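You operate a simulated robot arm through the tools that you are given. There is no shell and no other tool. Be economical: measure what you need, move in short steps, check, and stop when the job is done.

The job below is to be done with a simulated robot arm. You get a single attempt, and the scene is never put back.

Task
The ink pad has dried out: ink it again from the ink bottle and close it.
Fine: cover the pale felt, stand the bottle back in its well.
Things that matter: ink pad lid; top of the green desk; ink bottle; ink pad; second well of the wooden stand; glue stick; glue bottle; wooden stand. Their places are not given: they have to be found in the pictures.

It is judged by the outcome, as a careful person would: the job done as asked, and still so three seconds after it is handed in. It fails if anything else is knocked over, pushed out of place, dropped, spilled or broken. Lids that push on must go on centred and level and be pressed home; caps that screw on are set level and turned clockwise until they are tight.

Robot
A 6-joint arm with a two-finger parallel gripper, fixed in place. Base frame: the origin is at the foot of the arm, x ahead of it, y to its left, z up; the work surface is at about z = 740. Units: mm, rad, N and s.
With the tool pointing down near the work surface it reaches from about 280 to 740 mm from the base axis. Its first joint turns from -1.152 to 1.152 rad. Payload 2.45 kg.
The TCP is the grasp point between the finger pads, 24 mm short of the fingertips. In the tool frame z runs along the fingers and y along their closing line. Largest opening 68 mm; finger width 17, thickness 10; the body of the gripper, 40 by 70 mm, starts 41 mm behind the TCP.
Orientation is that of the tool frame in the base frame, as a unit quaternion [w, x, y, z]. With the fingers straight down and closing along the base's y, the tool's x points along the base's -x, its y along +y and its z along -z.

Tools
- The arm moves only by the tool jog_arm. Its argument "motion" is a list of rows, each a list of 7 numbers: the gripper command, from -1 (shut) to 1 (fully open), values between in proportion, then the shift along the tool's x, y, z in mm, then the turn, a rotation vector about the tool's x, y, z in rad. In form: [[gripper, dx, dy, dz, wx, wy, wz], ...]. A call has 1 to 8 rows; each row is the pose to reach, as a shift and turn from the pose commanded when the call began, along the tool's axes at that moment. Rows are played at 5 a second. More than 50 mm and 0.15 rad between two rows, or a gripper value outside its range, and nothing of the call is played. A pose out of reach is approached as far as the arm can. The call stops where the force on the tool passes 40 N (or 10 N more than at its start, if that is more) or the arm is blocked; 0.2 s more then pass. Each finger travels about 108 mm/s and halts on what it meets, pressing with about 29 N; the grip force reading is that of the motor and also rises with nothing between the fingers. The clock runs only during rows and for 0.2 s after the last one: add rows that repeat a pose to give the fingers time. It gives the time, the measured TCP pose, the force on the tool (base axes), the opening and the grip force at its end, in the units of the frame above (readings bear some noise).
- Cameras (640 x 400 px; columns grow to the right, rows downward): "scene" is fixed at [161.5, 424.9, 1440.8]; the picture's right is [-0.74, -0.67, 0.00], its down [-0.52, 0.57, -0.64] and it looks along [0.43, -0.47, -0.77] (base axes); focal length 252 px, centre (320, 200). "wrist" rides on the gripper at [-32, 0, -39] in the tool frame; the picture's right is [0.00, -1.00, 0.00], its down [0.97, 0.00, -0.24] and it looks along [0.24, 0.00, 0.97] (tool axes); focal length 218 px, centre (320, 200).
- get_image(camera): a new picture of that camera. The clock stands still meanwhile.
- pixel_to_xyz(camera, pixels): for up to 12 pixels [column, row] of the newest picture of that camera ("zoom" is the newest enlarged one), the place [x, y, z] in the base frame of the surface seen there, good to about 3 mm. The clock stands still meanwhile.
- zoom(camera, box): a new picture of the part [left, top, right, bottom] of that camera's present view, enlarged. The clock stands still meanwhile.
- job_done(): hands the job in; it is judged then, once.

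Work in short steps. Measure before you move; look again where a grasp or a placing could have gone wrong, and mend it. You have 80 turns and 54 pictures in all, those below and enlarged ones among them. Open the gripper and draw the arm clear of the work before you hand the job in, unless the task says otherwise; then end with one line.

The tools are called after "Request:" as a command line: name --pt "numbers of a row" for each row, then --argument value for the rest, lists and objects as JSON in quotes. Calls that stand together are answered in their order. jog_arm: Moves the arm, as the interface text tells. Its arguments: {"type":"object","properties":{"motion":{"type":"array"}},"required":["motion"]} The other tools are called the same way: get_image (camera) takes a picture; pixel_to_xyz (camera, pixels) gives the place of the surface under pixels of a picture; zoom (camera, box) takes an enlarged picture of a part of a camera's view; job_done () hands the job in.

At the start:

```text
clock: 0.0
ee_pos: [434.7, 2.9, 1118.6]
ee_rot: [-0.001, 0.0, 1.0, 0.0]
wrist_force: [-1.0, -0.4, -0.2]
finger_gap: 68.3
gripper_force: 0.0
```

scene: 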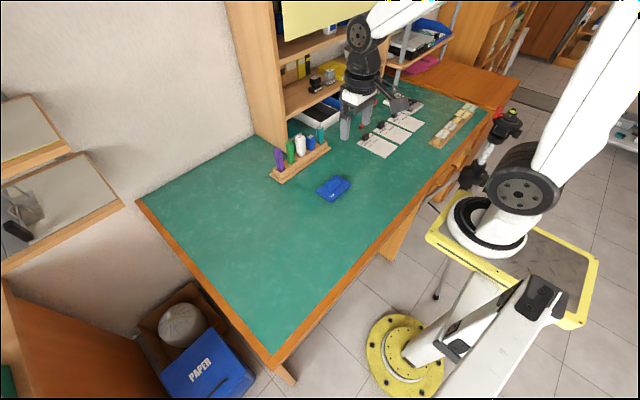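
wrist: 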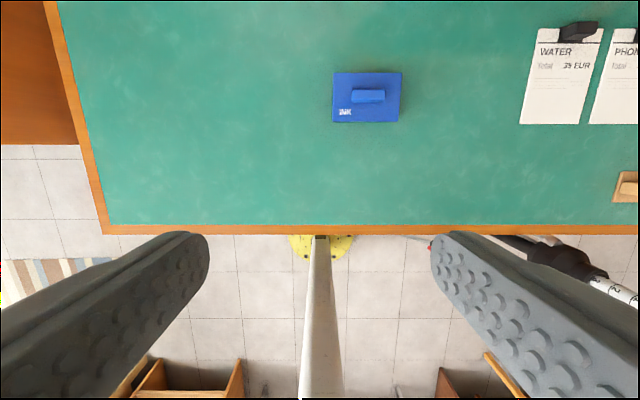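

The scene shows a stand with bottles around (300,155) and the blue ink pad around (333,188). I zoom in on both.

Request:
zoom --camera "scene" --box '[260, 110, 360, 210]'

Request:
zoom --camera "wrist" --box '[310, 50, 430, 140]'

```text
4.00 times, centred on (310, 160) of scene
```

zoom: 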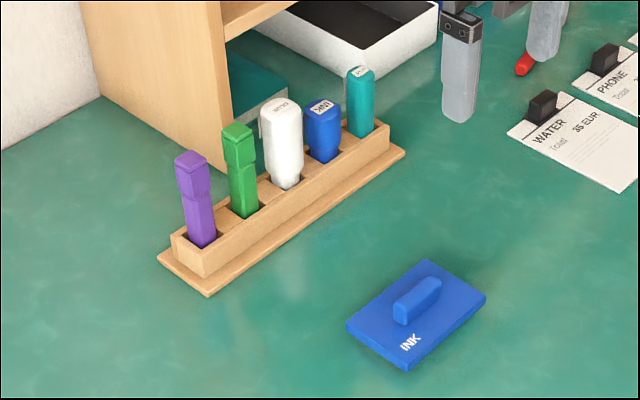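

```text
4.44 times, centred on (370, 95) of wrist
```

zoom: 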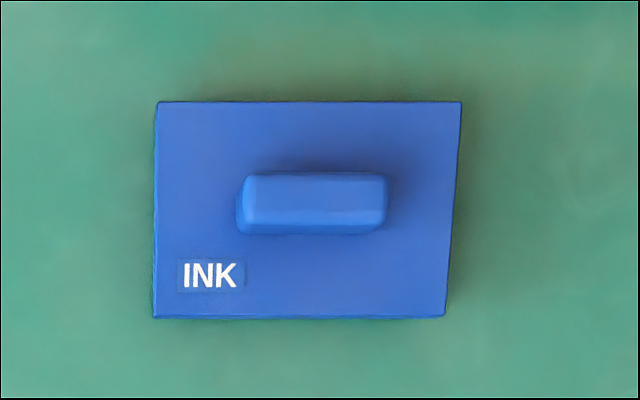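

The scene zoom, still the newest scene view, shows the ink bottle labelled INK at the second place from the right. I measure the pad, lid handle and stand.

Request:
pixel_to_xyz --camera "zoom" --pixels '[[165, 108], [455, 108], [160, 310], [440, 310], [245, 180], [380, 180], [245, 225], [380, 225], [312, 200], [100, 200], [550, 200], [312, 360]]'

Request:
zoom --camera "scene" --box '[265, 115, 335, 185]'

```text
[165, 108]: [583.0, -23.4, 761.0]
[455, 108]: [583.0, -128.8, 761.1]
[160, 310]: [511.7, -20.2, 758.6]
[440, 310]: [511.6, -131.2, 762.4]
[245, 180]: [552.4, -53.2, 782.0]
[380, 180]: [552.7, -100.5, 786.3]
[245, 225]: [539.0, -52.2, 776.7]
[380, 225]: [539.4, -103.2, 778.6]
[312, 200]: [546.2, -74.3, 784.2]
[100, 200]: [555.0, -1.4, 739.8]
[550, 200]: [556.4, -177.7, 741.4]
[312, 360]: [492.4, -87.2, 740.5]
```

```text
5.71 times, centred on (300, 150) of scene
```

zoom: 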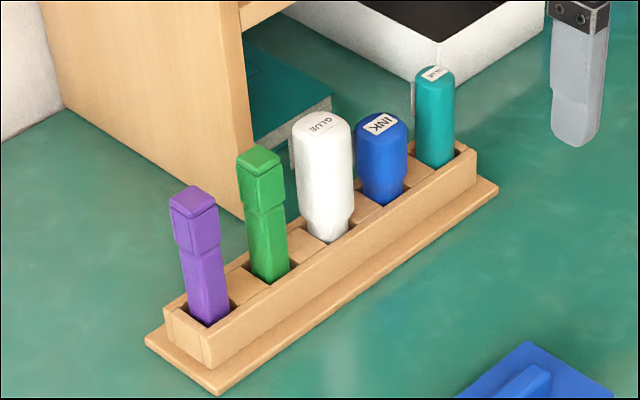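

The blue INK bottle is at (382,155) of this zoom. It narrows towards the bottom, so it seems to stand nose down. I measure the stand and bottles.

Request:
pixel_to_xyz --camera "zoom" --pixels '[[380, 123], [360, 123], [403, 125], [382, 175], [365, 190], [378, 203], [430, 73], [322, 125], [262, 160], [192, 198], [420, 205], [250, 320]]'

Request:
zoom --camera "scene" --box '[300, 120, 340, 155]'

```text
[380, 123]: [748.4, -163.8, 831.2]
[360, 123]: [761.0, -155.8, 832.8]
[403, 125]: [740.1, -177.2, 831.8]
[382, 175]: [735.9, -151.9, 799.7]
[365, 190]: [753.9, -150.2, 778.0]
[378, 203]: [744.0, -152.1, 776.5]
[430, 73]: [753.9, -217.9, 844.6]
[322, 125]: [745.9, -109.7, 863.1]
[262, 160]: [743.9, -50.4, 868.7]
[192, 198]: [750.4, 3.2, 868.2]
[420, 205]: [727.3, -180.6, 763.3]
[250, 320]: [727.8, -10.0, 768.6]
```

```text
11.43 times, centred on (320, 138) of scene
```

zoom: 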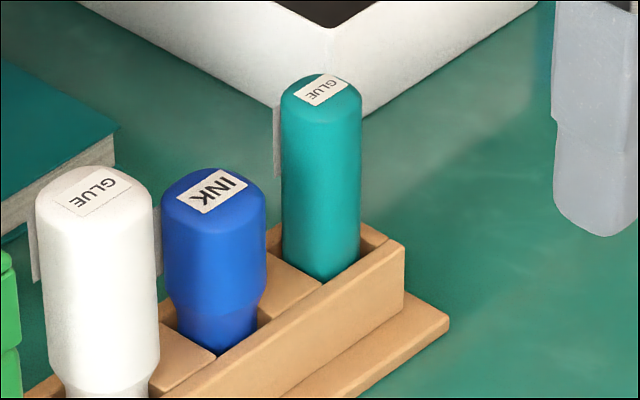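

The lid handle is centred near (546,-77), with its top at z about 785 and its thin side along x. The bottle is at about (748,-165), top z 832. I'll first move over the lid, turning the tool so the fingers close along x.

Request:
jog_arm --pt "1 -14 -10 27 0 0 -0.14" --pt "1 -28 -20 54 0 0 -0.28" --pt "1 -42 -30 81 0 0 -0.42" --pt "1 -56 -40 108 0 0 -0.56" --pt "1 -70 -50 135 0 0 -0.7" --pt "1 -84 -60 162 0 0 -0.84" --pt "1 -98 -70 189 0 0 -0.98" --pt "1 -111.5 -80 216 0 0 -1.12"

Request:
jog_arm --pt "1 0 0 0 0 0 -0.15" --pt "1 0 0 0 0 0 -0.3" --pt "1 0 0 0 0 0 -0.4508" --pt "1 0 0 0 0 0 -0.4508"

Request:
get_image --camera "wrist"

```text
clock: 1.8
ee_pos: [547.3, -77.2, 906.2]
ee_rot: [0.0, -0.533, 0.846, -0.001]
wrist_force: [0.4, -0.1, 0.0]
finger_gap: 67.9
gripper_force: 0.1
```

```text
clock: 2.8
ee_pos: [547.0, -76.9, 903.4]
ee_rot: [0.0, 0.707, -0.707, 0.0]
wrist_force: [-0.3, 0.5, 0.1]
finger_gap: 67.7
gripper_force: 0.0
```

```text
47 pictures are left
```

wrist: 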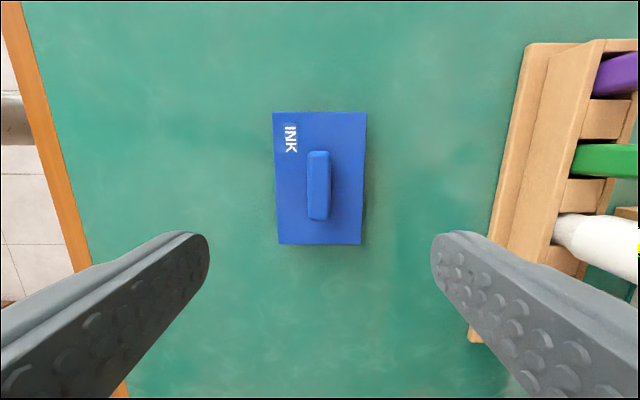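

The tool is turned and the handle is at (318,185), near the image centre column. I measure handle and lid edges precisely.

Request:
pixel_to_xyz --camera "wrist" --pixels '[[318, 157], [318, 214], [311, 185], [327, 185], [276, 118], [363, 118], [281, 240], [359, 240], [319, 118], [319, 238], [281, 180], [360, 180]]'

```text
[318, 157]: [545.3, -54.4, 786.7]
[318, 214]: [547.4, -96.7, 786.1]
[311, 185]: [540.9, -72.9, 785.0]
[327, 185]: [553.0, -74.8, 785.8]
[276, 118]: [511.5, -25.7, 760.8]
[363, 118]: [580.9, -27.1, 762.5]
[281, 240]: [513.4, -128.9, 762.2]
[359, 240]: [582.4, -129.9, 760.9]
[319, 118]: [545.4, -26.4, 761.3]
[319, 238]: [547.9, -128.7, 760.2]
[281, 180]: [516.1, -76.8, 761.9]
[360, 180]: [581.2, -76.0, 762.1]
```

Handle centre is about (546.8,-76), yaw about 0.018 rad. I descend so that the fingertips stop about 3 mm above the lid top, then close.

Request:
jog_arm --pt "0.3 0 0 40 0 0 -0.018" --pt "0.3 0 0 80 0 0 -0.018" --pt "0.3 0 0 105 0 0 -0.018" --pt "0.3 0 0 114 0 0 -0.018" --pt "0.3 0 0 114 0 0 -0.018"

Request:
jog_arm --pt "-1 0 0 0 0 0 0" --pt "-1 0 0 0 0 0 0" --pt "-1 0 0 0 0 0 0"

```text
clock: 4.0
ee_pos: [545.8, -75.0, 788.5]
ee_rot: [0.0, 0.713, -0.701, 0.0]
wrist_force: [-0.9, 0.0, -0.2]
finger_gap: 43.9
gripper_force: 0.0
```

```text
clock: 4.8
ee_pos: [546.0, -75.3, 788.0]
ee_rot: [0.0, 0.713, -0.701, 0.0]
wrist_force: [-0.2, 0.1, 0.4]
finger_gap: 17.0
gripper_force: 29.3
```

The handle is held at 17 mm with TCP (546,-75.3,788). I lift slowly.

Request:
jog_arm --pt "-1 0 0 -3 0 0 0" --pt "-1 0 0 -6 0 0 0" --pt "-1 0 0 -10 0 0 0" --pt "-1 0 0 -20 0 0 0" --pt "-1 0 0 -45 0 0 0" --pt "-1 0 0 -80 0 0 0"

Request:
zoom --camera "scene" --box '[260, 110, 380, 230]'

```text
clock: 6.2
ee_pos: [546.3, -76.3, 869.8]
ee_rot: [0.0, 0.713, -0.701, 0.0]
wrist_force: [-0.2, 0.4, 0.0]
finger_gap: 17.5
gripper_force: 28.9
```

```text
3.33 times, centred on (320, 170) of scene
```

zoom: 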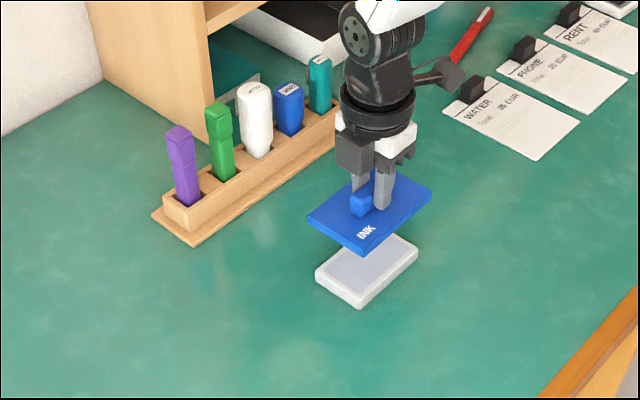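

The lid is off and the base stays put. I carry the lid to the clear desk at about (546,115), staying high, then measure pad and lid.

Request:
jog_arm --pt "-1 -40 0 0 0 0 0" --pt "-1 -80 0 0 0 0 0" --pt "-1 -120 0 0 0 0 0" --pt "-1 -160 0 0 0 0 0" --pt "-1 -190 0 0 0 0 0" --pt "-1 -190 0 30 0 0 0" --pt "-1 -190 0 30 0 0 0"

Request:
zoom --camera "scene" --box '[240, 150, 360, 230]'

```text
clock: 7.8
ee_pos: [541.9, 112.2, 838.8]
ee_rot: [0.001, 0.713, -0.701, 0.0]
wrist_force: [0.1, 0.4, -0.3]
finger_gap: 17.2
gripper_force: 29.3
```

```text
5.00 times, centred on (300, 190) of scene
```

zoom: 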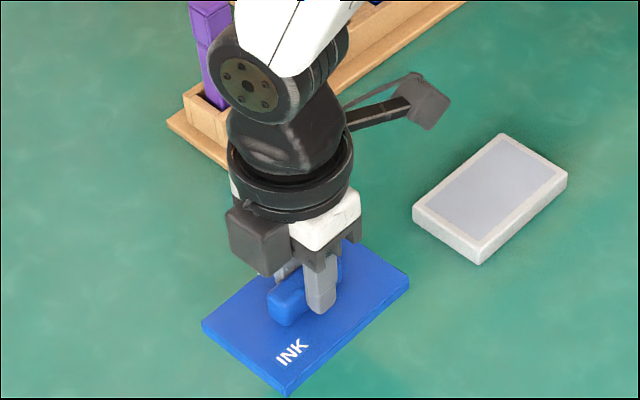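

I measure the pad base/felt corners and the lid edge heights in this picture.

Request:
pixel_to_xyz --camera "zoom" --pixels '[[502, 137], [563, 177], [480, 243], [417, 209], [490, 190], [505, 143], [550, 177], [482, 231], [430, 205], [285, 384], [285, 391], [480, 258]]'

```text
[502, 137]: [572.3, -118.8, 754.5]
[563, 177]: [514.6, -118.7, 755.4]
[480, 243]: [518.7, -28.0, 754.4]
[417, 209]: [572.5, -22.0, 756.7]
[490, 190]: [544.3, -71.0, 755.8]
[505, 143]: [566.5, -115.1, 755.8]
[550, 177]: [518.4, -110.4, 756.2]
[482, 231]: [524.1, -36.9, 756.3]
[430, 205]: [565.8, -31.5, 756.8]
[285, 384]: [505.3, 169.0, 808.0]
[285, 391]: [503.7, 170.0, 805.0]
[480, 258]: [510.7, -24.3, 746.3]
```

The felt top is at z about 756 with x 518–566 and y -33 to -113. I lower the lid to just over the desk, then go in small steps watching the force.

Request:
jog_arm --pt "-1 0 0 30 0 0 0" --pt "-1 0 0 48 0 0 0" --pt "-1 0 0 54 0 0 0" --pt "-1 0 0 57 0 0 0" --pt "-1 0 0 57 0 0 0"

Request:
zoom --camera "scene" --box '[260, 180, 340, 240]'

```text
clock: 9.0
ee_pos: [540.2, 114.8, 783.0]
ee_rot: [0.0, 0.713, -0.701, 0.001]
wrist_force: [-0.1, -0.7, 0.7]
finger_gap: 17.2
gripper_force: 28.7
```

```text
6.67 times, centred on (300, 210) of scene
```

zoom: 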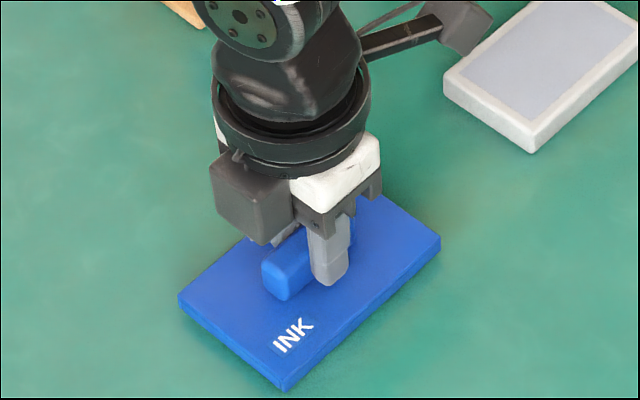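

Still no contact force at TCP z 783; I go down in 1.5 mm steps.

Request:
jog_arm --pt "-1 0 0 1.5 0 0 0" --pt "-1 0 0 3 0 0 0" --pt "-1 0 0 3 0 0 0"

Request:
jog_arm --pt "-1 0 0 1.5 0 0 0" --pt "-1 0 0 3 0 0 0" --pt "-1 0 0 3 0 0 0"

```text
clock: 9.8
ee_pos: [541.4, 114.3, 779.8]
ee_rot: [0.0, 0.713, -0.701, -0.001]
wrist_force: [-0.5, -0.4, -0.5]
finger_gap: 17.1
gripper_force: 29.0
```

```text
clock: 10.6
ee_pos: [544.2, 112.9, 777.2]
ee_rot: [-0.001, 0.714, -0.701, 0.001]
wrist_force: [-9.9, -0.3, 25.5]
finger_gap: 17.3
gripper_force: 28.9
```

Contact (25 N up). I ease up 1 mm, then open the fingers and rise.

Request:
jog_arm --pt "-1 0 0 -1 0 0 0" --pt "-1 0 0 -1 0 0 0"

Request:
jog_arm --pt "0.3 0 0 0 0 0 0" --pt "0.3 0 0 0 0 0 0" --pt "0.3 0 0 -20 0 0 0" --pt "0.3 0 0 -60 0 0 0" --pt "0.3 0 0 -100 0 0 0" --pt "0.3 0 0 -140 0 0 0" --pt "0.3 0 0 -160 0 0 0"

Request:
get_image --camera "wrist"

```text
clock: 11.2
ee_pos: [543.6, 113.2, 777.5]
ee_rot: [-0.001, 0.713, -0.702, 0.0]
wrist_force: [-1.7, 0.3, 7.3]
finger_gap: 17.4
gripper_force: 28.8
```

```text
clock: 12.8
ee_pos: [544.1, 115.0, 937.3]
ee_rot: [0.0, 0.713, -0.701, -0.001]
wrist_force: [0.4, 0.0, 0.0]
finger_gap: 44.0
gripper_force: 0.1
```

```text
43 pictures are left
```

wrist: 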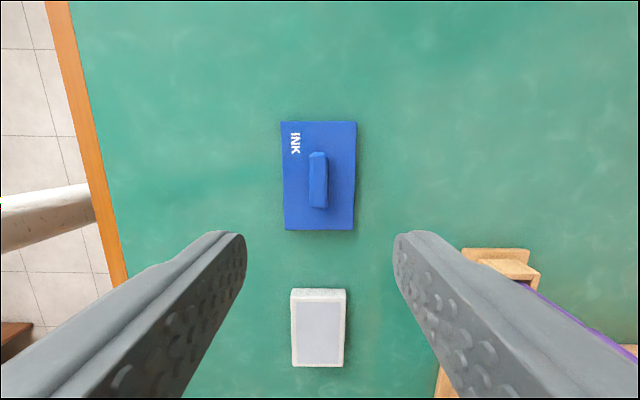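

The lid sits flat on the desk. Before moving to the bottle I take a scene picture and check where the shelf and tray behind the stand are.

Request:
get_image --camera "scene"

Request:
pixel_to_xyz --camera "scene" --pixels '[[285, 140], [280, 100], [275, 60], [270, 30], [310, 95], [345, 30], [330, 120], [352, 110], [322, 70], [250, 120], [340, 15], [297, 125]]'

```text
42 pictures are left
```

scene: 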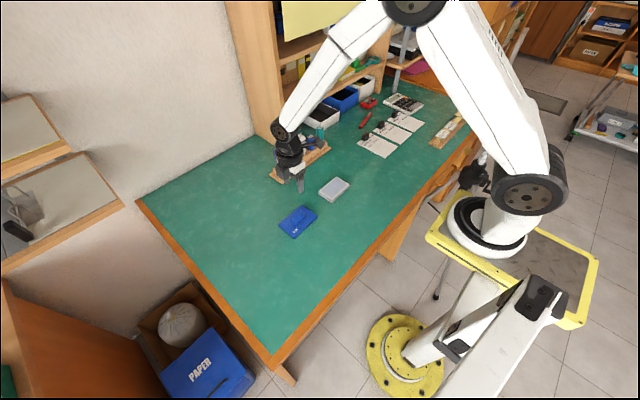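

```text
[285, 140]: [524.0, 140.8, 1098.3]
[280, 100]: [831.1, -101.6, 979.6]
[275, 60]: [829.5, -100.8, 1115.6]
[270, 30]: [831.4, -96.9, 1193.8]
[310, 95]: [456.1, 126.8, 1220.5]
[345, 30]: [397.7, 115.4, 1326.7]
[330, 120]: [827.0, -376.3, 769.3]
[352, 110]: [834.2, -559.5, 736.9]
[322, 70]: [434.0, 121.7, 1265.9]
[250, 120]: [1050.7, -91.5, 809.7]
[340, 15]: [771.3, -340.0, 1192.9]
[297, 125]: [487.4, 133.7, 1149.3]
```

The shelf's front edge is at x about 830, so there is clearance. I move to (680,-140,960) to look down at the stand from close up.

Request:
jog_arm --pt "0.3 36 -19 -4 0 0 0" --pt "0.3 72 -38 -8 0 0 0" --pt "0.3 108 -57 -12 0 0 0" --pt "0.3 144 -76 -16 0 0 0" --pt "0.3 180 -95 -20 0 0 0" --pt "0.3 216 -114 -23 0 0 0" --pt "0.3 252 -133 -23 0 0 0" --pt "0.3 252 -133 -23 0 0 0"

Request:
get_image --camera "wrist"

```text
clock: 14.6
ee_pos: [681.0, -137.2, 960.6]
ee_rot: [0.001, 0.713, -0.701, -0.001]
wrist_force: [0.1, -0.2, 0.7]
finger_gap: 44.2
gripper_force: 0.1
```

```text
41 pictures are left
```

wrist: 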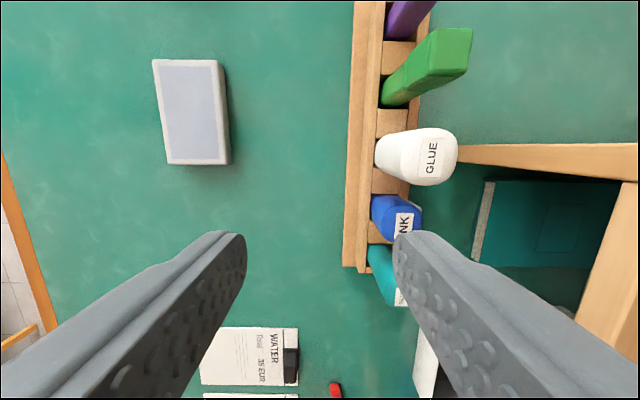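

The INK bottle at (395,215) is partly hidden by the finger. I shift to about (735,-195) so it comes into the clear, which also tests the reach.

Request:
jog_arm --pt "0.3 29 -27 0 0 0 0" --pt "0.3 58 -54 0 0 0 0" --pt "0.3 58 -54 0 0 0 0"

Request:
get_image --camera "wrist"

```text
clock: 15.4
ee_pos: [735.0, -191.8, 958.8]
ee_rot: [0.001, 0.713, -0.701, 0.0]
wrist_force: [-0.4, -0.3, 0.4]
finger_gap: 44.3
gripper_force: 0.1
```

```text
40 pictures are left
```

wrist: 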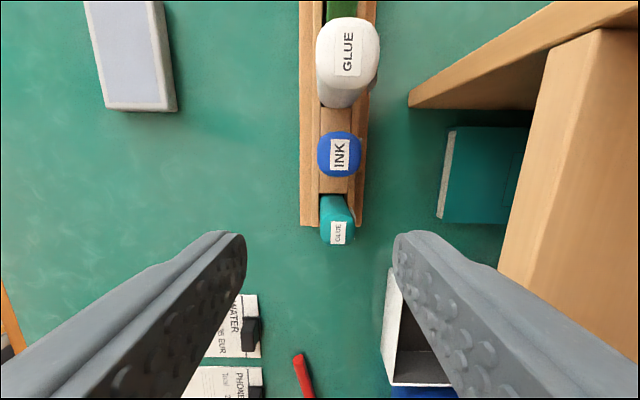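

The bottle is now clear at (339,154). I measure its top, width and the stand geometry.

Request:
pixel_to_xyz --camera "wrist" --pixels '[[339, 154], [320, 154], [358, 154], [339, 134], [339, 173], [336, 219], [348, 45], [309, 160], [367, 150], [336, 118], [336, 187], [410, 102]]'

Request:
zoom --camera "wrist" --box '[290, 90, 390, 250]'

```text
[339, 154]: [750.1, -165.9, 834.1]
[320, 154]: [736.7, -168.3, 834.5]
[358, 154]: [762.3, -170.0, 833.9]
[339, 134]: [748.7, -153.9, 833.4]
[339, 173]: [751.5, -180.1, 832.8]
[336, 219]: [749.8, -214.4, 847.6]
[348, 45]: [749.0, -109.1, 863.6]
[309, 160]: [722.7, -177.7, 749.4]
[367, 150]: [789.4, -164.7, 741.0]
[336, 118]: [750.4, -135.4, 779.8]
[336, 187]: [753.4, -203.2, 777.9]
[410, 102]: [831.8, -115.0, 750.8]
```

```text
2.50 times, centred on (340, 170) of wrist
```

zoom: 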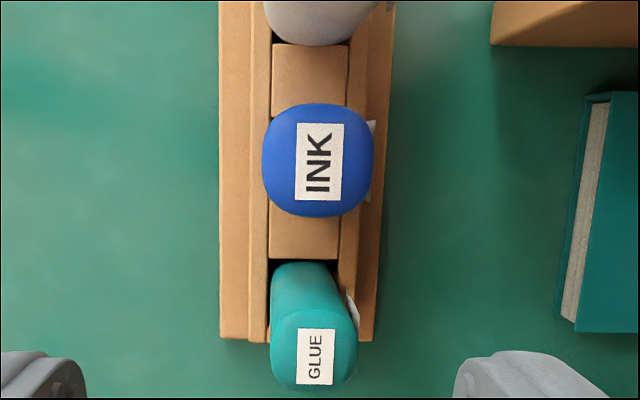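

The bottle is about 30x30 mm, centred on (749.7,-167), top z 834. Small white pieces show behind it at zoom (372,126) and (368,190); I check what they are.

Request:
pixel_to_xyz --camera "zoom" --pixels '[[372, 126], [369, 190], [353, 308], [350, 298], [384, 5], [372, 150], [382, 230], [368, 260], [348, 230], [258, 230], [230, 230], [358, 320]]'

Request:
zoom --camera "scene" --box '[285, 120, 335, 160]'

```text
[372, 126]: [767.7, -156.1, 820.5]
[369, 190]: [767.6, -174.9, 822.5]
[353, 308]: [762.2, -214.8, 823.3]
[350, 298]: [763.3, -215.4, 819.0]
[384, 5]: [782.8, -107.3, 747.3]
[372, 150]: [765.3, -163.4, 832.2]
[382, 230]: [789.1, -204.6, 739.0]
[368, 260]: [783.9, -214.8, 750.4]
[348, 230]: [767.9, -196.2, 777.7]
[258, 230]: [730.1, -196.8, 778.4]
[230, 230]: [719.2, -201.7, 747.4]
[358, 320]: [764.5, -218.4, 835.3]
```

```text
10.00 times, centred on (310, 140) of scene
```

zoom: 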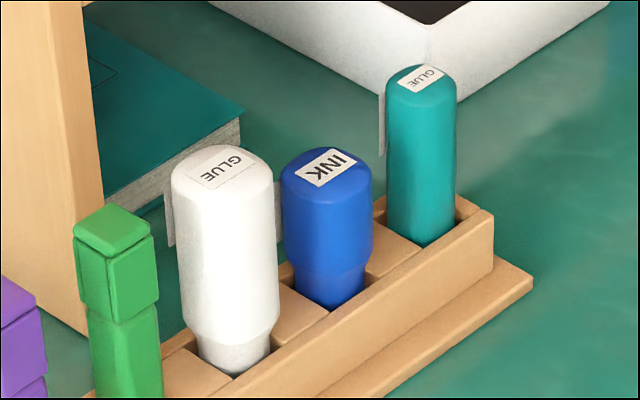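

Those white bits are the bottle's own rear label (x 767). I move over the bottle, opening to about 51 mm, and stop at z about 900 to check.

Request:
jog_arm --pt "0.5 -12 -8 0 0 0 0.018" --pt "0.5 -24.5 -15.4 0 0 0 0.018" --pt "0.5 -24.5 -15.4 30 0 0 0.018" --pt "0.5 -24.5 -15.4 60 0 0 0.018" --pt "0.5 -24.5 -15.4 60 0 0 0.018"

Request:
get_image --camera "wrist"

```text
clock: 16.6
ee_pos: [745.1, -167.9, 900.9]
ee_rot: [0.0, -0.707, 0.707, 0.0]
wrist_force: [0.7, 0.0, -0.3]
finger_gap: 51.0
gripper_force: 0.1
out of reach, approached as far as the arm can: row 4, 5
```

```text
37 pictures are left
```

wrist: 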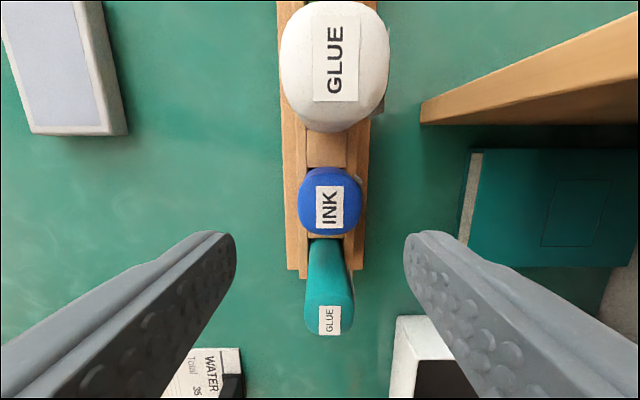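

Vertical reach ends short of the bottle, so I'll tilt the tool outward, with the fingers closing along y. Gripping high (TCP about 832) keeps the gripper body above the glue bottle. First I retreat, rise and turn the yaw back.

Request:
jog_arm --pt "0.3 0 30 -40 0 0 0" --pt "0.3 0 60 -60 0 0 0.15" --pt "0.3 0 60 -60 0 0 0.3" --pt "0.3 0 60 -60 0 0 0.45" --pt "0.3 0 60 -60 0 0 0.6" --pt "0.3 0 60 -60 0 0 0.75" --pt "0.3 0 60 -60 0 0 0.9" --pt "0.3 0 60 -60 0 0 1.05"

Request:
jog_arm --pt "0.3 0 0 0 0 0 0.14" --pt "0.3 0 0 0 0 0 0.28" --pt "0.3 0 0 0 0 0 0.42" --pt "0.3 0 0 0 0 0 0.5208" --pt "0.3 0 0 0 0 0 0.5208"

Request:
jog_arm --pt "0.3 0 0 0 0 -0.125 0" --pt "0.3 0 0 0 0 -0.25 0" --pt "0.3 0 0 0 0 -0.25 0"

Request:
get_image --camera "wrist"

```text
clock: 18.4
ee_pos: [685.2, -166.8, 960.5]
ee_rot: [0.0, -0.256, 0.967, 0.0]
wrist_force: [0.4, 0.1, -0.1]
finger_gap: 44.1
gripper_force: 0.0
out of reach, approached as far as the arm can: row 1
```

```text
clock: 19.6
ee_pos: [685.7, -167.7, 959.8]
ee_rot: [0.0, 0.0, 1.0, 0.0]
wrist_force: [0.3, 0.0, 0.1]
finger_gap: 43.9
gripper_force: 0.0
```

```text
clock: 20.4
ee_pos: [685.8, -167.2, 961.7]
ee_rot: [0.126, -0.001, 0.992, 0.001]
wrist_force: [0.3, -0.8, -0.6]
finger_gap: 44.1
gripper_force: 0.1
```

```text
36 pictures are left
```

wrist: 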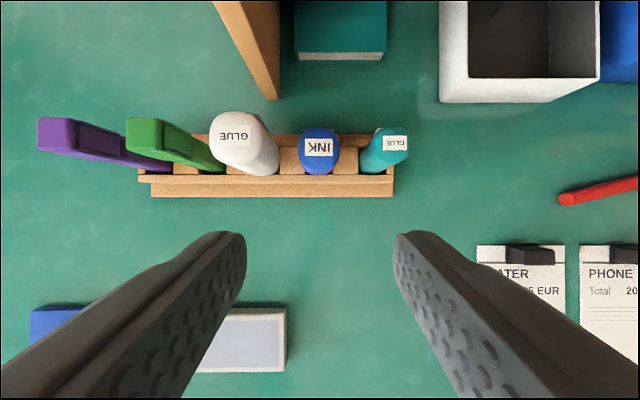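

Tilted properly, with the bottle at column 320, centred between the fingers. I measure the gaps to the neighbours.

Request:
pixel_to_xyz --camera "wrist" --pixels '[[301, 150], [338, 150], [320, 150], [276, 150], [368, 150], [320, 135], [320, 172], [303, 165], [337, 165], [280, 165]]'

Request:
zoom --camera "wrist" --box '[200, 90, 440, 210]'

```text
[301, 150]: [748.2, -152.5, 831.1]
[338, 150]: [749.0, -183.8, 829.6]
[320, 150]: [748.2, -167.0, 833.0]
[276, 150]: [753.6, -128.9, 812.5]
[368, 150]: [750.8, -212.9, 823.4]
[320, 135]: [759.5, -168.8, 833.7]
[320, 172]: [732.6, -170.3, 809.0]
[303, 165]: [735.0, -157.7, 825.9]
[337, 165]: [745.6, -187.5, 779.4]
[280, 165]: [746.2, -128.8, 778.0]
```

```text
2.67 times, centred on (320, 150) of wrist
```

zoom: 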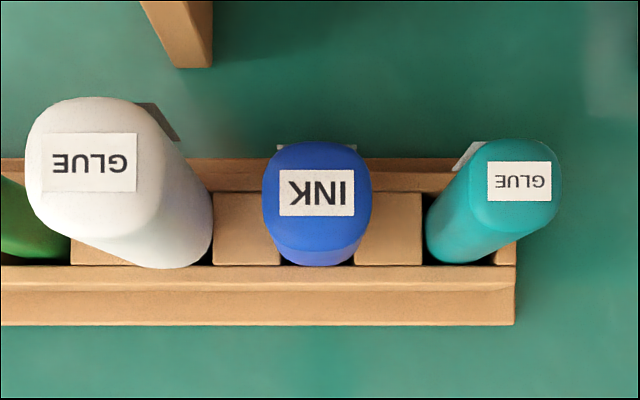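

Bottle spans y -152 to -184, glue edge at -128. I approach to above the bottle, first across, then straight down to TCP z about 880.

Request:
jog_arm --pt "0.3 -29.6 0 7.6 0 0 0" --pt "0.3 -59.3 -0.8 15.1 0 0 0" --pt "0.3 -49.4 -0.8 53.9 0 0 0" --pt "0.3 -39.1 -0.8 94.3 0 0 0" --pt "0.3 -39.1 -0.8 94.3 0 0 0"

Request:
get_image --camera "wrist"

```text
clock: 21.6
ee_pos: [743.6, -168.8, 880.0]
ee_rot: [0.126, 0.0, 0.992, -0.001]
wrist_force: [0.0, 0.6, 0.7]
finger_gap: 44.0
gripper_force: 0.1
```

```text
34 pictures are left
```

wrist: 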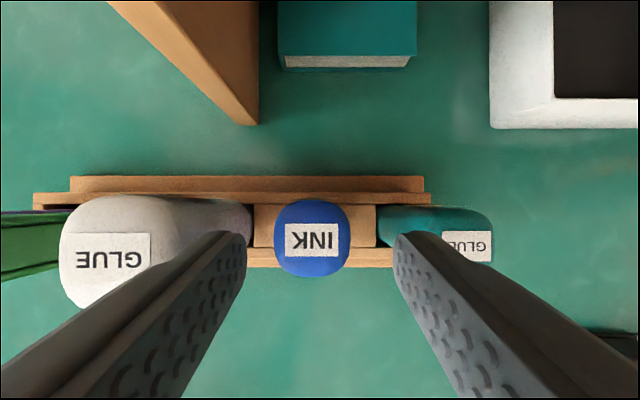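

No reach limit was reported, and the bottle sits a few px left of centre (313). I correct +2 mm in y and +2.5 in x and descend to TCP z 832.

Request:
jog_arm --pt "0.3 -2.4 2 0.6 0 0 0" --pt "0.3 2.6 2 20 0 0 0" --pt "0.3 6 2 34 0 0 0" --pt "0.3 9.5 2 47.1 0 0 0" --pt "0.3 9.5 2 47.1 0 0 0"

Request:
get_image --camera "wrist"

Request:
zoom --camera "scene" --box '[270, 100, 350, 170]'

```text
clock: 22.8
ee_pos: [747.1, -164.8, 829.3]
ee_rot: [0.125, 0.0, 0.992, 0.0]
wrist_force: [0.9, 0.2, 0.6]
finger_gap: 44.0
gripper_force: 0.3
```

```text
33 pictures are left
```

wrist: 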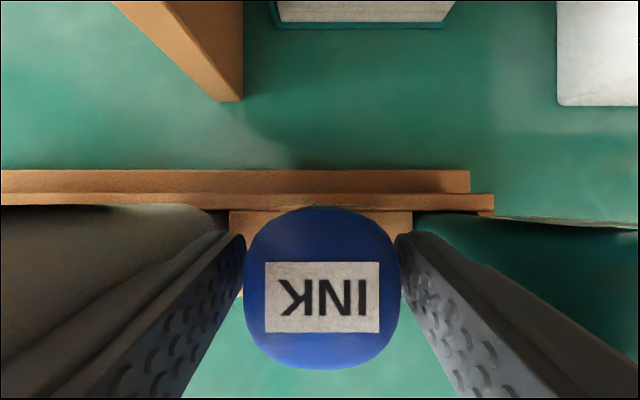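

```text
5.71 times, centred on (310, 135) of scene
```

zoom: 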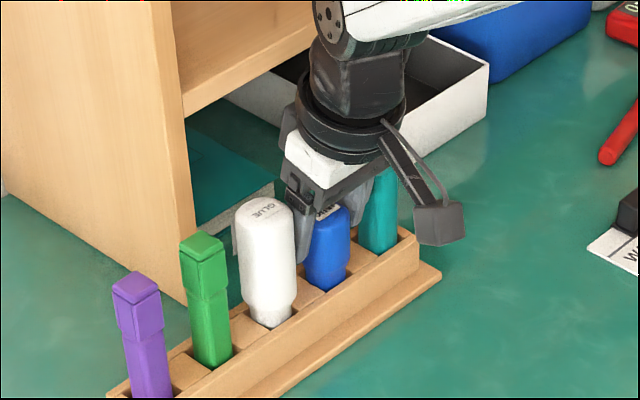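

The bottle (245–400, centre about 322) is centred between the fingers and there is no contact. I close the gripper.

Request:
jog_arm --pt "-1 0 0 0 0 0 0" --pt "-1 0 0 0 0 0 0" --pt "-1 0 0 0 0 0 0"

```text
clock: 23.6
ee_pos: [746.8, -165.3, 831.1]
ee_rot: [0.125, 0.0, 0.992, 0.001]
wrist_force: [0.2, -1.0, -0.1]
finger_gap: 33.1
gripper_force: 29.2
```

Held at 33 mm, grasp pose about (747,-165.2,830). I lift straight up slowly by 80 mm and look.

Request:
jog_arm --pt "-1 -1.2 0 -4.8 0 0 0" --pt "-1 -3 0 -11.6 0 0 0" --pt "-1 -6.2 0 -24.2 0 0 0" --pt "-1 -11.1 0 -43.6 0 0 0" --pt "-1 -16 0 -63 0 0 0" --pt "-1 -20.9 0 -82 0 0 0" --pt "-1 -20.9 0 -82 0 0 0"

Request:
zoom --camera "scene" --box '[270, 90, 350, 170]'

```text
clock: 25.2
ee_pos: [747.5, -166.5, 915.5]
ee_rot: [0.125, -0.001, 0.992, -0.001]
wrist_force: [0.5, -0.6, 0.2]
finger_gap: 33.3
gripper_force: 29.9
```

```text
5.00 times, centred on (310, 130) of scene
```

zoom: 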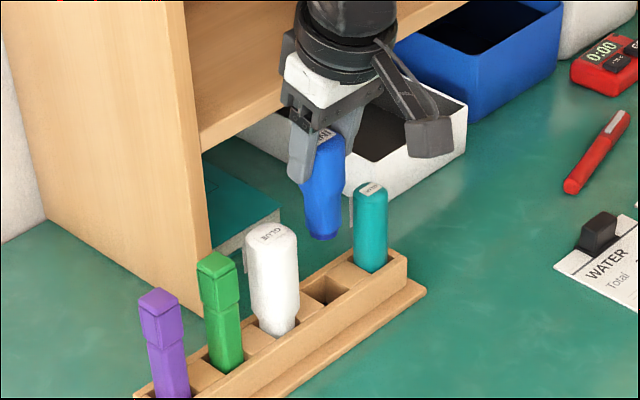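

The bottle is out, and the neighbours stand undisturbed. I measure its nose and the well.

Request:
pixel_to_xyz --camera "zoom" --pixels '[[322, 236], [322, 230], [322, 200], [325, 290], [322, 298], [310, 230], [336, 230], [308, 182], [342, 182]]'

Request:
zoom --camera "scene" --box '[300, 110, 340, 155]'

```text
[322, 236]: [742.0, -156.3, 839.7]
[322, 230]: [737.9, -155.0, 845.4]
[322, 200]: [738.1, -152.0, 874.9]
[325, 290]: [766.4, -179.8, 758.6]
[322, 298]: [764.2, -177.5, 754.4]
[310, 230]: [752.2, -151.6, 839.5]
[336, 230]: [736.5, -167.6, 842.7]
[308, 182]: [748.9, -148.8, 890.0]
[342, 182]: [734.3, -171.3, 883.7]
```

```text
8.89 times, centred on (320, 132) of scene
```

zoom: 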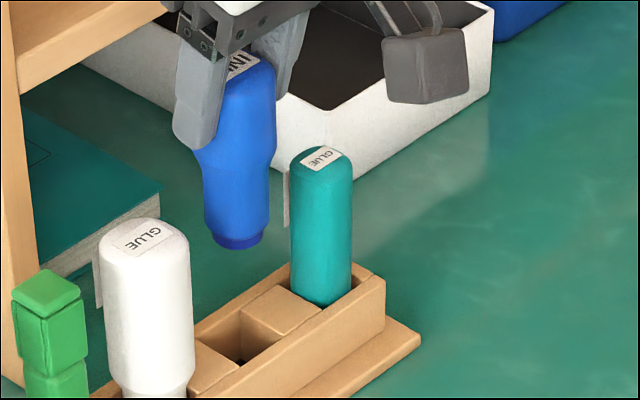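

The nose ends in a flat, darker tip about 76 mm below the TCP, like a dabber. I carry it to above the pad, first straight back from the stand, then across.

Request:
jog_arm --pt "-1 38.8 0 -9.9 0 0 0" --pt "-1 77.5 0 -19.8 0 0 0" --pt "-1 107 23 -27 0 0 0" --pt "-1 137 46 -35 0 0 0" --pt "-1 167 70 -43 0 0 0" --pt "-1 197.7 93 -50.4 0 0 0" --pt "-1 202.6 93 -31 0 0 0" --pt "-1 202.6 93 -31 0 0 0"

Request:
zoom --camera "scene" --box '[290, 140, 380, 210]'

Request:
get_image --camera "wrist"

```text
clock: 27.0
ee_pos: [543.0, -72.0, 895.6]
ee_rot: [0.125, 0.001, 0.992, 0.0]
wrist_force: [-0.3, 0.2, -0.4]
finger_gap: 33.4
gripper_force: 29.3
```

```text
5.71 times, centred on (335, 175) of scene
```

zoom: 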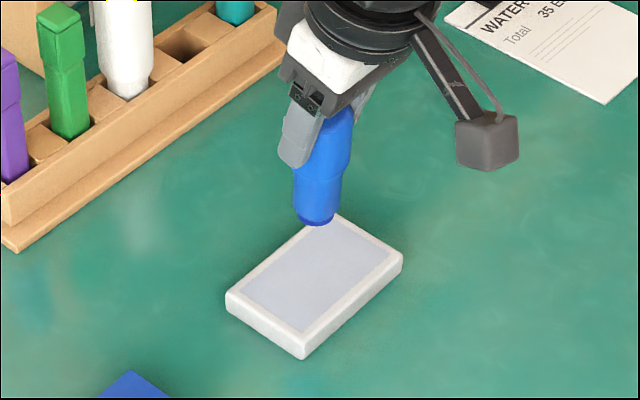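

```text
28 pictures are left
```

wrist: 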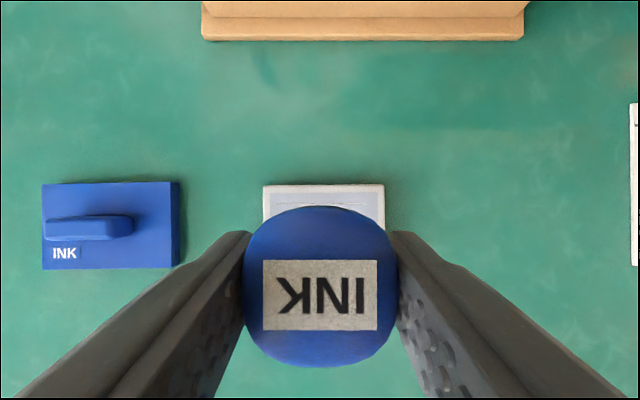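

The nose is over the pad and nothing drips. I measure the felt's corners and the nose in the scene zoom.

Request:
zoom --camera "scene" --box '[320, 165, 370, 210]'

Request:
pixel_to_xyz --camera "zoom" --pixels '[[10, 190], [340, 340]]'

```text
8.89 times, centred on (345, 188) of scene
```

zoom: 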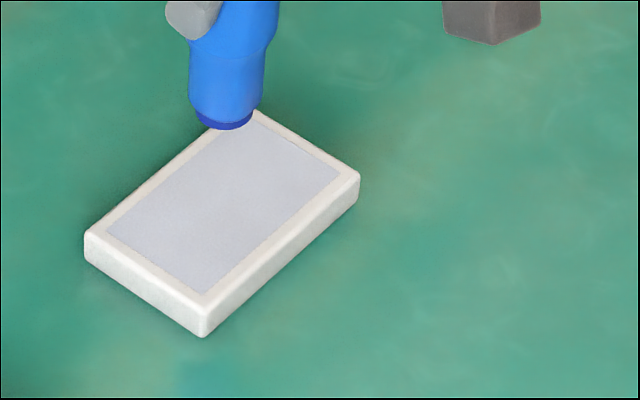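

```text
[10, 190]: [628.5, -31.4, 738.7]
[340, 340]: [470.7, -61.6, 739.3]
```

Request:
pixel_to_xyz --camera "zoom" --pixels '[[108, 233], [205, 292], [340, 174], [170, 190], [265, 135], [225, 127], [195, 113], [252, 117], [88, 233], [201, 303], [358, 174], [240, 260]]'

```text
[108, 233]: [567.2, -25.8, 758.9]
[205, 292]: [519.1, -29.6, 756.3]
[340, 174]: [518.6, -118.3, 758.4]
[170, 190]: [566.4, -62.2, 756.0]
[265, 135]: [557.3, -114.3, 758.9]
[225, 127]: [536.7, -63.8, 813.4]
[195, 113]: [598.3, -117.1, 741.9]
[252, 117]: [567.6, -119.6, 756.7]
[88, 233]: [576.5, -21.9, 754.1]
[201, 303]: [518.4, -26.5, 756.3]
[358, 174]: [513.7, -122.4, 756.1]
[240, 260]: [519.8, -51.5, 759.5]
```

The felt is x 519–567, y -28 to -118, z about 757; the tip is about 22 mm wide. I lower the nose to within about 8 mm of the felt's middle.

Request:
jog_arm --pt "-1 7.5 0 18 0 0 0" --pt "-1 12.5 0 38 0 0 0" --pt "-1 14.5 0 46 0 0 0" --pt "-1 14.5 0 46 0 0 0"

Request:
zoom --camera "scene" --box '[320, 165, 370, 210]'

```text
clock: 28.0
ee_pos: [540.5, -72.9, 847.6]
ee_rot: [0.125, 0.0, 0.992, 0.0]
wrist_force: [0.5, -1.3, -1.3]
finger_gap: 33.3
gripper_force: 28.9
```

```text
8.89 times, centred on (345, 188) of scene
```

zoom: 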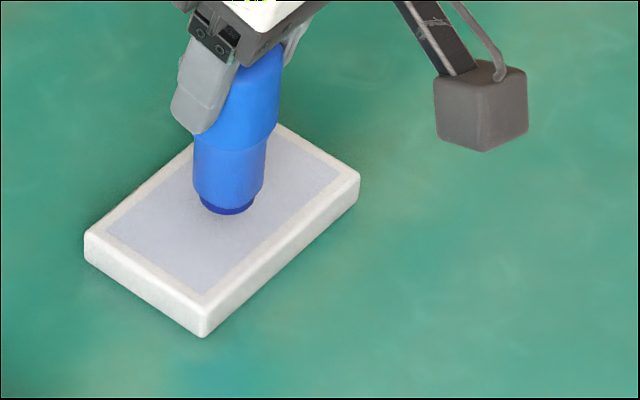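

The tip is a few mm above the felt. I go down in small steps, watching the force.

Request:
jog_arm --pt "-1 0.5 0 1.9 0 0 0" --pt "-1 1 0 3.9 0 0 0" --pt "-1 1 0 3.9 0 0 0"

Request:
jog_arm --pt "-1 0.5 0 1.9 0 0 0" --pt "-1 1 0 3.9 0 0 0" --pt "-1 1 0 3.9 0 0 0"

Request:
zoom --camera "scene" --box '[320, 165, 370, 210]'

```text
clock: 28.8
ee_pos: [541.1, -73.7, 841.9]
ee_rot: [0.125, 0.0, 0.992, 0.0]
wrist_force: [-0.3, -0.2, -0.4]
finger_gap: 33.5
gripper_force: 28.9
```

```text
clock: 29.6
ee_pos: [539.8, -73.7, 840.2]
ee_rot: [0.126, 0.001, 0.992, -0.001]
wrist_force: [-6.3, 1.3, 20.5]
finger_gap: 33.3
gripper_force: 29.0
```

```text
8.89 times, centred on (345, 188) of scene
```

zoom: 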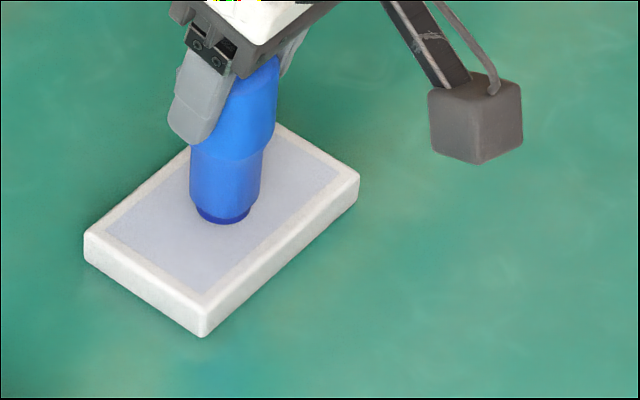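

In contact at TCP z about 841 (20 N). I ease by 1.5 mm to press lightly, slide 15 mm in +y, and look whether it leaves ink.

Request:
jog_arm --pt "-1 -0.4 0 -1.5 0 0 0" --pt "-1 -0.4 5 -1.5 0 0 0" --pt "-1 -0.4 10 -1.5 0 0 0" --pt "-1 -0.4 15 -1.5 0 0 0" --pt "-1 -0.4 15 -1.5 0 0 0"

Request:
zoom --camera "scene" --box '[320, 165, 370, 210]'

```text
clock: 30.8
ee_pos: [541.8, -56.4, 840.9]
ee_rot: [0.124, 0.001, 0.992, 0.001]
wrist_force: [0.0, -0.3, -0.5]
finger_gap: 33.4
gripper_force: 29.4
```

```text
8.89 times, centred on (345, 188) of scene
```

zoom: 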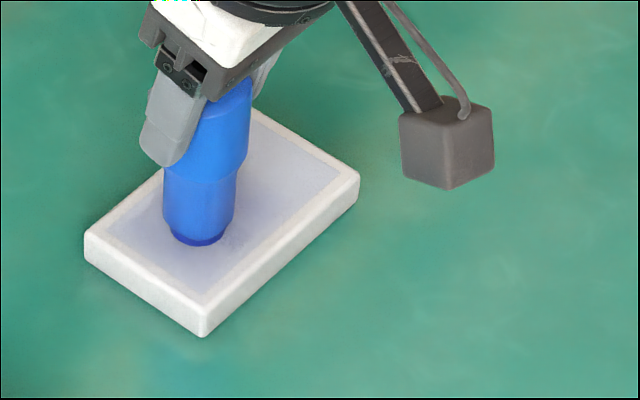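

No clear mark, and the force is 0, so contact was lost. I press about 2 mm further and slide back along -y to test inking under contact.

Request:
jog_arm --pt "-1 0.4 0 1.3 0 0 0" --pt "-1 0.4 -6 1.3 0 0 0" --pt "-1 0.4 -12 1.3 0 0 0" --pt "-1 0.4 -18 1.3 0 0 0"

Request:
zoom --camera "scene" --box '[325, 170, 365, 205]'

```text
clock: 31.8
ee_pos: [542.2, -76.1, 839.9]
ee_rot: [0.125, 0.0, 0.992, 0.0]
wrist_force: [0.0, 3.3, 11.2]
finger_gap: 33.2
gripper_force: 28.9
```

```text
11.43 times, centred on (345, 188) of scene
```

zoom: 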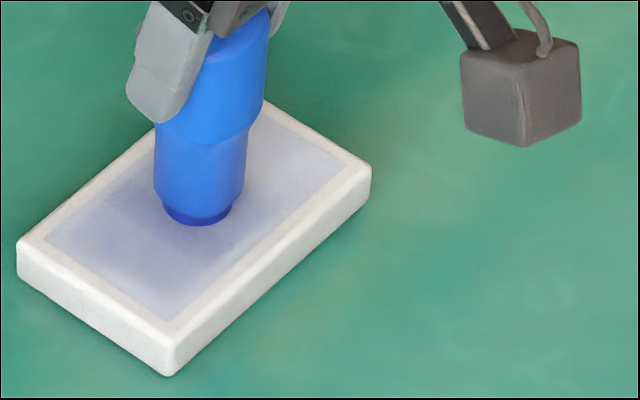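

Ink is soaking in around the tip (darker tint) under the light press of about 11 N. I rake over the felt with this press, starting along -y and then the far strip.

Request:
jog_arm --pt "-1 0 -10 0 0 0 0" --pt "-1 0 -20 0 0 0 0" --pt "-1 0 -29 0 0 0 0" --pt "-1 -6.3 -29 1.6 0 0 0" --pt "-1 -12.6 -29 3.2 0 0 0" --pt "-1 -12.6 -20 3.2 0 0 0" --pt "-1 -12.6 -10 3.2 0 0 0" --pt "-1 -12.6 0 3.2 0 0 0"

Request:
jog_arm --pt "-1 0 10 0 0 0 0" --pt "-1 0 20 0 0 0 0" --pt "-1 0 30 0 0 0 0" --pt "-1 0 37 0 0 0 0" --pt "-1 6.3 37 -1.6 0 0 0" --pt "-1 12.6 37 -3.2 0 0 0" --pt "-1 19 37 -4.8 0 0 0" --pt "-1 26 37 -6.6 0 0 0"

Request:
zoom --camera "scene" --box '[325, 170, 365, 205]'

```text
clock: 33.6
ee_pos: [553.8, -75.2, 840.1]
ee_rot: [0.125, 0.0, 0.992, -0.001]
wrist_force: [-0.3, -3.0, 4.2]
finger_gap: 33.2
gripper_force: 29.0
```

```text
clock: 35.4
ee_pos: [532.2, -39.8, 839.9]
ee_rot: [0.124, 0.001, 0.992, 0.0]
wrist_force: [-1.1, 0.3, -0.5]
finger_gap: 33.2
gripper_force: 29.2
out of reach, approached as far as the arm can: row 8
```

```text
11.43 times, centred on (345, 188) of scene
```

zoom: 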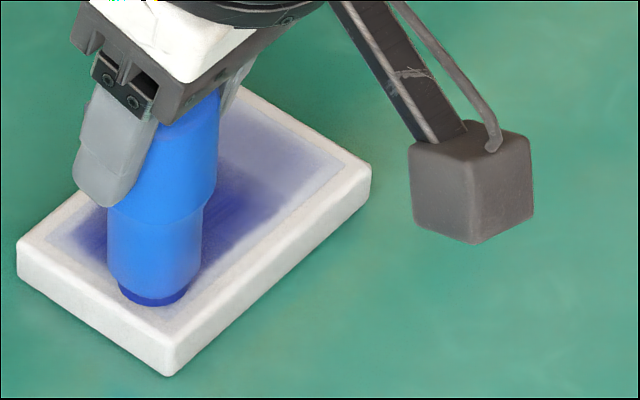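

The felt is darkening well along the swept path (zoom 230,210). The last row hit the reach limit at TCP x about 532. I press 1 mm more and sweep the near strip along -y.

Request:
jog_arm --pt "-1 0.3 0 1.2 0 0 0" --pt "-1 0.3 -12 1.2 0 0 0" --pt "-1 0.3 -24 1.2 0 0 0" --pt "-1 0.3 -36 1.2 0 0 0" --pt "-1 0.3 -48 1.2 0 0 0" --pt "-1 0.3 -58 1.2 0 0 0" --pt "-1 0.3 -67 1.2 0 0 0" --pt "-1 0.3 -67 1.2 0 0 0"

Request:
zoom --camera "scene" --box '[325, 170, 365, 205]'

```text
clock: 37.2
ee_pos: [530.8, -105.9, 837.6]
ee_rot: [0.125, 0.0, 0.992, 0.0]
wrist_force: [2.5, 7.6, 25.1]
finger_gap: 33.4
gripper_force: 29.1
```

```text
11.43 times, centred on (345, 188) of scene
```

zoom: 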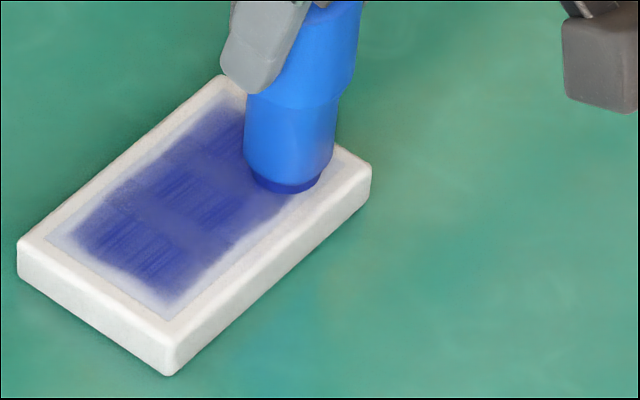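

The middle is well inked and the pad hasn't moved; pale margins remain. I measure ink bounds versus felt bounds before the perimeter pass.

Request:
pixel_to_xyz --camera "zoom" --pixels '[[80, 235], [47, 242], [168, 308], [165, 285], [215, 265], [240, 260], [140, 180], [120, 185], [200, 135], [180, 140], [290, 195], [310, 205]]'

```text
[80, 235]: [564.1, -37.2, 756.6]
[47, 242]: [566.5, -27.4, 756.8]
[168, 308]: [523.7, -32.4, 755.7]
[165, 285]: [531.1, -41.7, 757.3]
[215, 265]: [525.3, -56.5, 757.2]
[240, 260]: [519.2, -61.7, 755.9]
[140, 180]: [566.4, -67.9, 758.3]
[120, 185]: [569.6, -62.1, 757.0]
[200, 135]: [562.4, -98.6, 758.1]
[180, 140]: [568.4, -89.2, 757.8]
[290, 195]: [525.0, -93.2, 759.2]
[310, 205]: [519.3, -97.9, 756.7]
```

Ink covers about x 525–564, y from -37; the felt is x 519–567, y -28 to -118. I ease the press by 0.8 mm and run a slightly wider perimeter: -y end, then the far edge.

Request:
jog_arm --pt "-1 -0.2 -4 -0.8 0 0 0" --pt "-1 -8 -4 1.2 0 0 0" --pt "-1 -16.7 -4 3.4 0 0 0" --pt "-1 -25.4 -4 5.6 0 0 0" --pt "-1 -25.4 7 5.6 0 0 0" --pt "-1 -25.4 18 5.6 0 0 0" --pt "-1 -25.4 29 5.6 0 0 0" --pt "-1 -25.4 40 5.6 0 0 0"

Request:
jog_arm --pt "-1 0 11 0 0 0 0" --pt "-1 0 22 0 0 0 0" --pt "-1 0 33 0 0 0 0" --pt "-1 0 35 0 0 0 0" --pt "-1 6.3 35 -1.6 0 0 0" --pt "-1 12.6 35 -3.2 0 0 0" --pt "-1 19 35 -4.8 0 0 0" --pt "-1 24 35 -6.1 0 0 0"

Request:
zoom --camera "scene" --box '[325, 170, 365, 205]'

```text
clock: 39.0
ee_pos: [559.1, -65.2, 838.4]
ee_rot: [0.124, 0.0, 0.992, 0.0]
wrist_force: [-0.1, 0.3, -0.8]
finger_gap: 33.0
gripper_force: 29.3
```

```text
clock: 40.8
ee_pos: [535.3, -29.9, 838.5]
ee_rot: [0.125, 0.0, 0.992, -0.001]
wrist_force: [0.2, -0.3, -1.0]
finger_gap: 33.6
gripper_force: 28.8
```

```text
11.43 times, centred on (345, 188) of scene
```

zoom: 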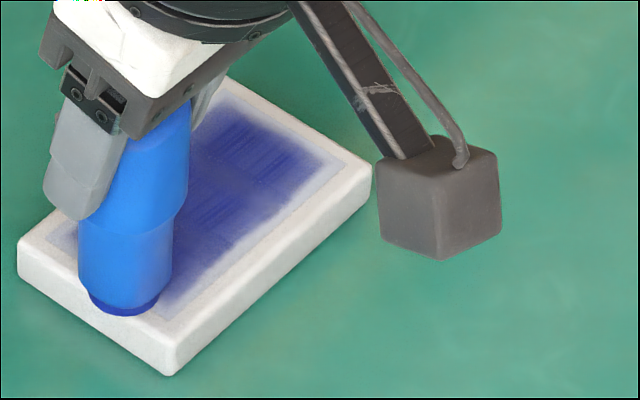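

Force 0: the bottle slid up slightly in the grip, so this pass lost contact. I press 1.3 mm and continue: near edge at x about 528, sweeping -y.

Request:
jog_arm --pt "-1 0.3 -1 1.3 0 0 0" --pt "-1 3.8 -1 0.4 0 0 0" --pt "-1 7.1 -1 -0.4 0 0 0" --pt "-1 7.1 -10 -0.4 0 0 0" --pt "-1 7.1 -20 -0.4 0 0 0" --pt "-1 7.1 -30 -0.4 0 0 0" --pt "-1 7.1 -40 -0.4 0 0 0"

```text
clock: 42.4
ee_pos: [528.2, -69.9, 837.7]
ee_rot: [0.127, 0.0, 0.992, 0.0]
wrist_force: [1.2, 6.5, 21.0]
finger_gap: 33.3
gripper_force: 29.7
out of reach, approached as far as the arm can: row 3
```

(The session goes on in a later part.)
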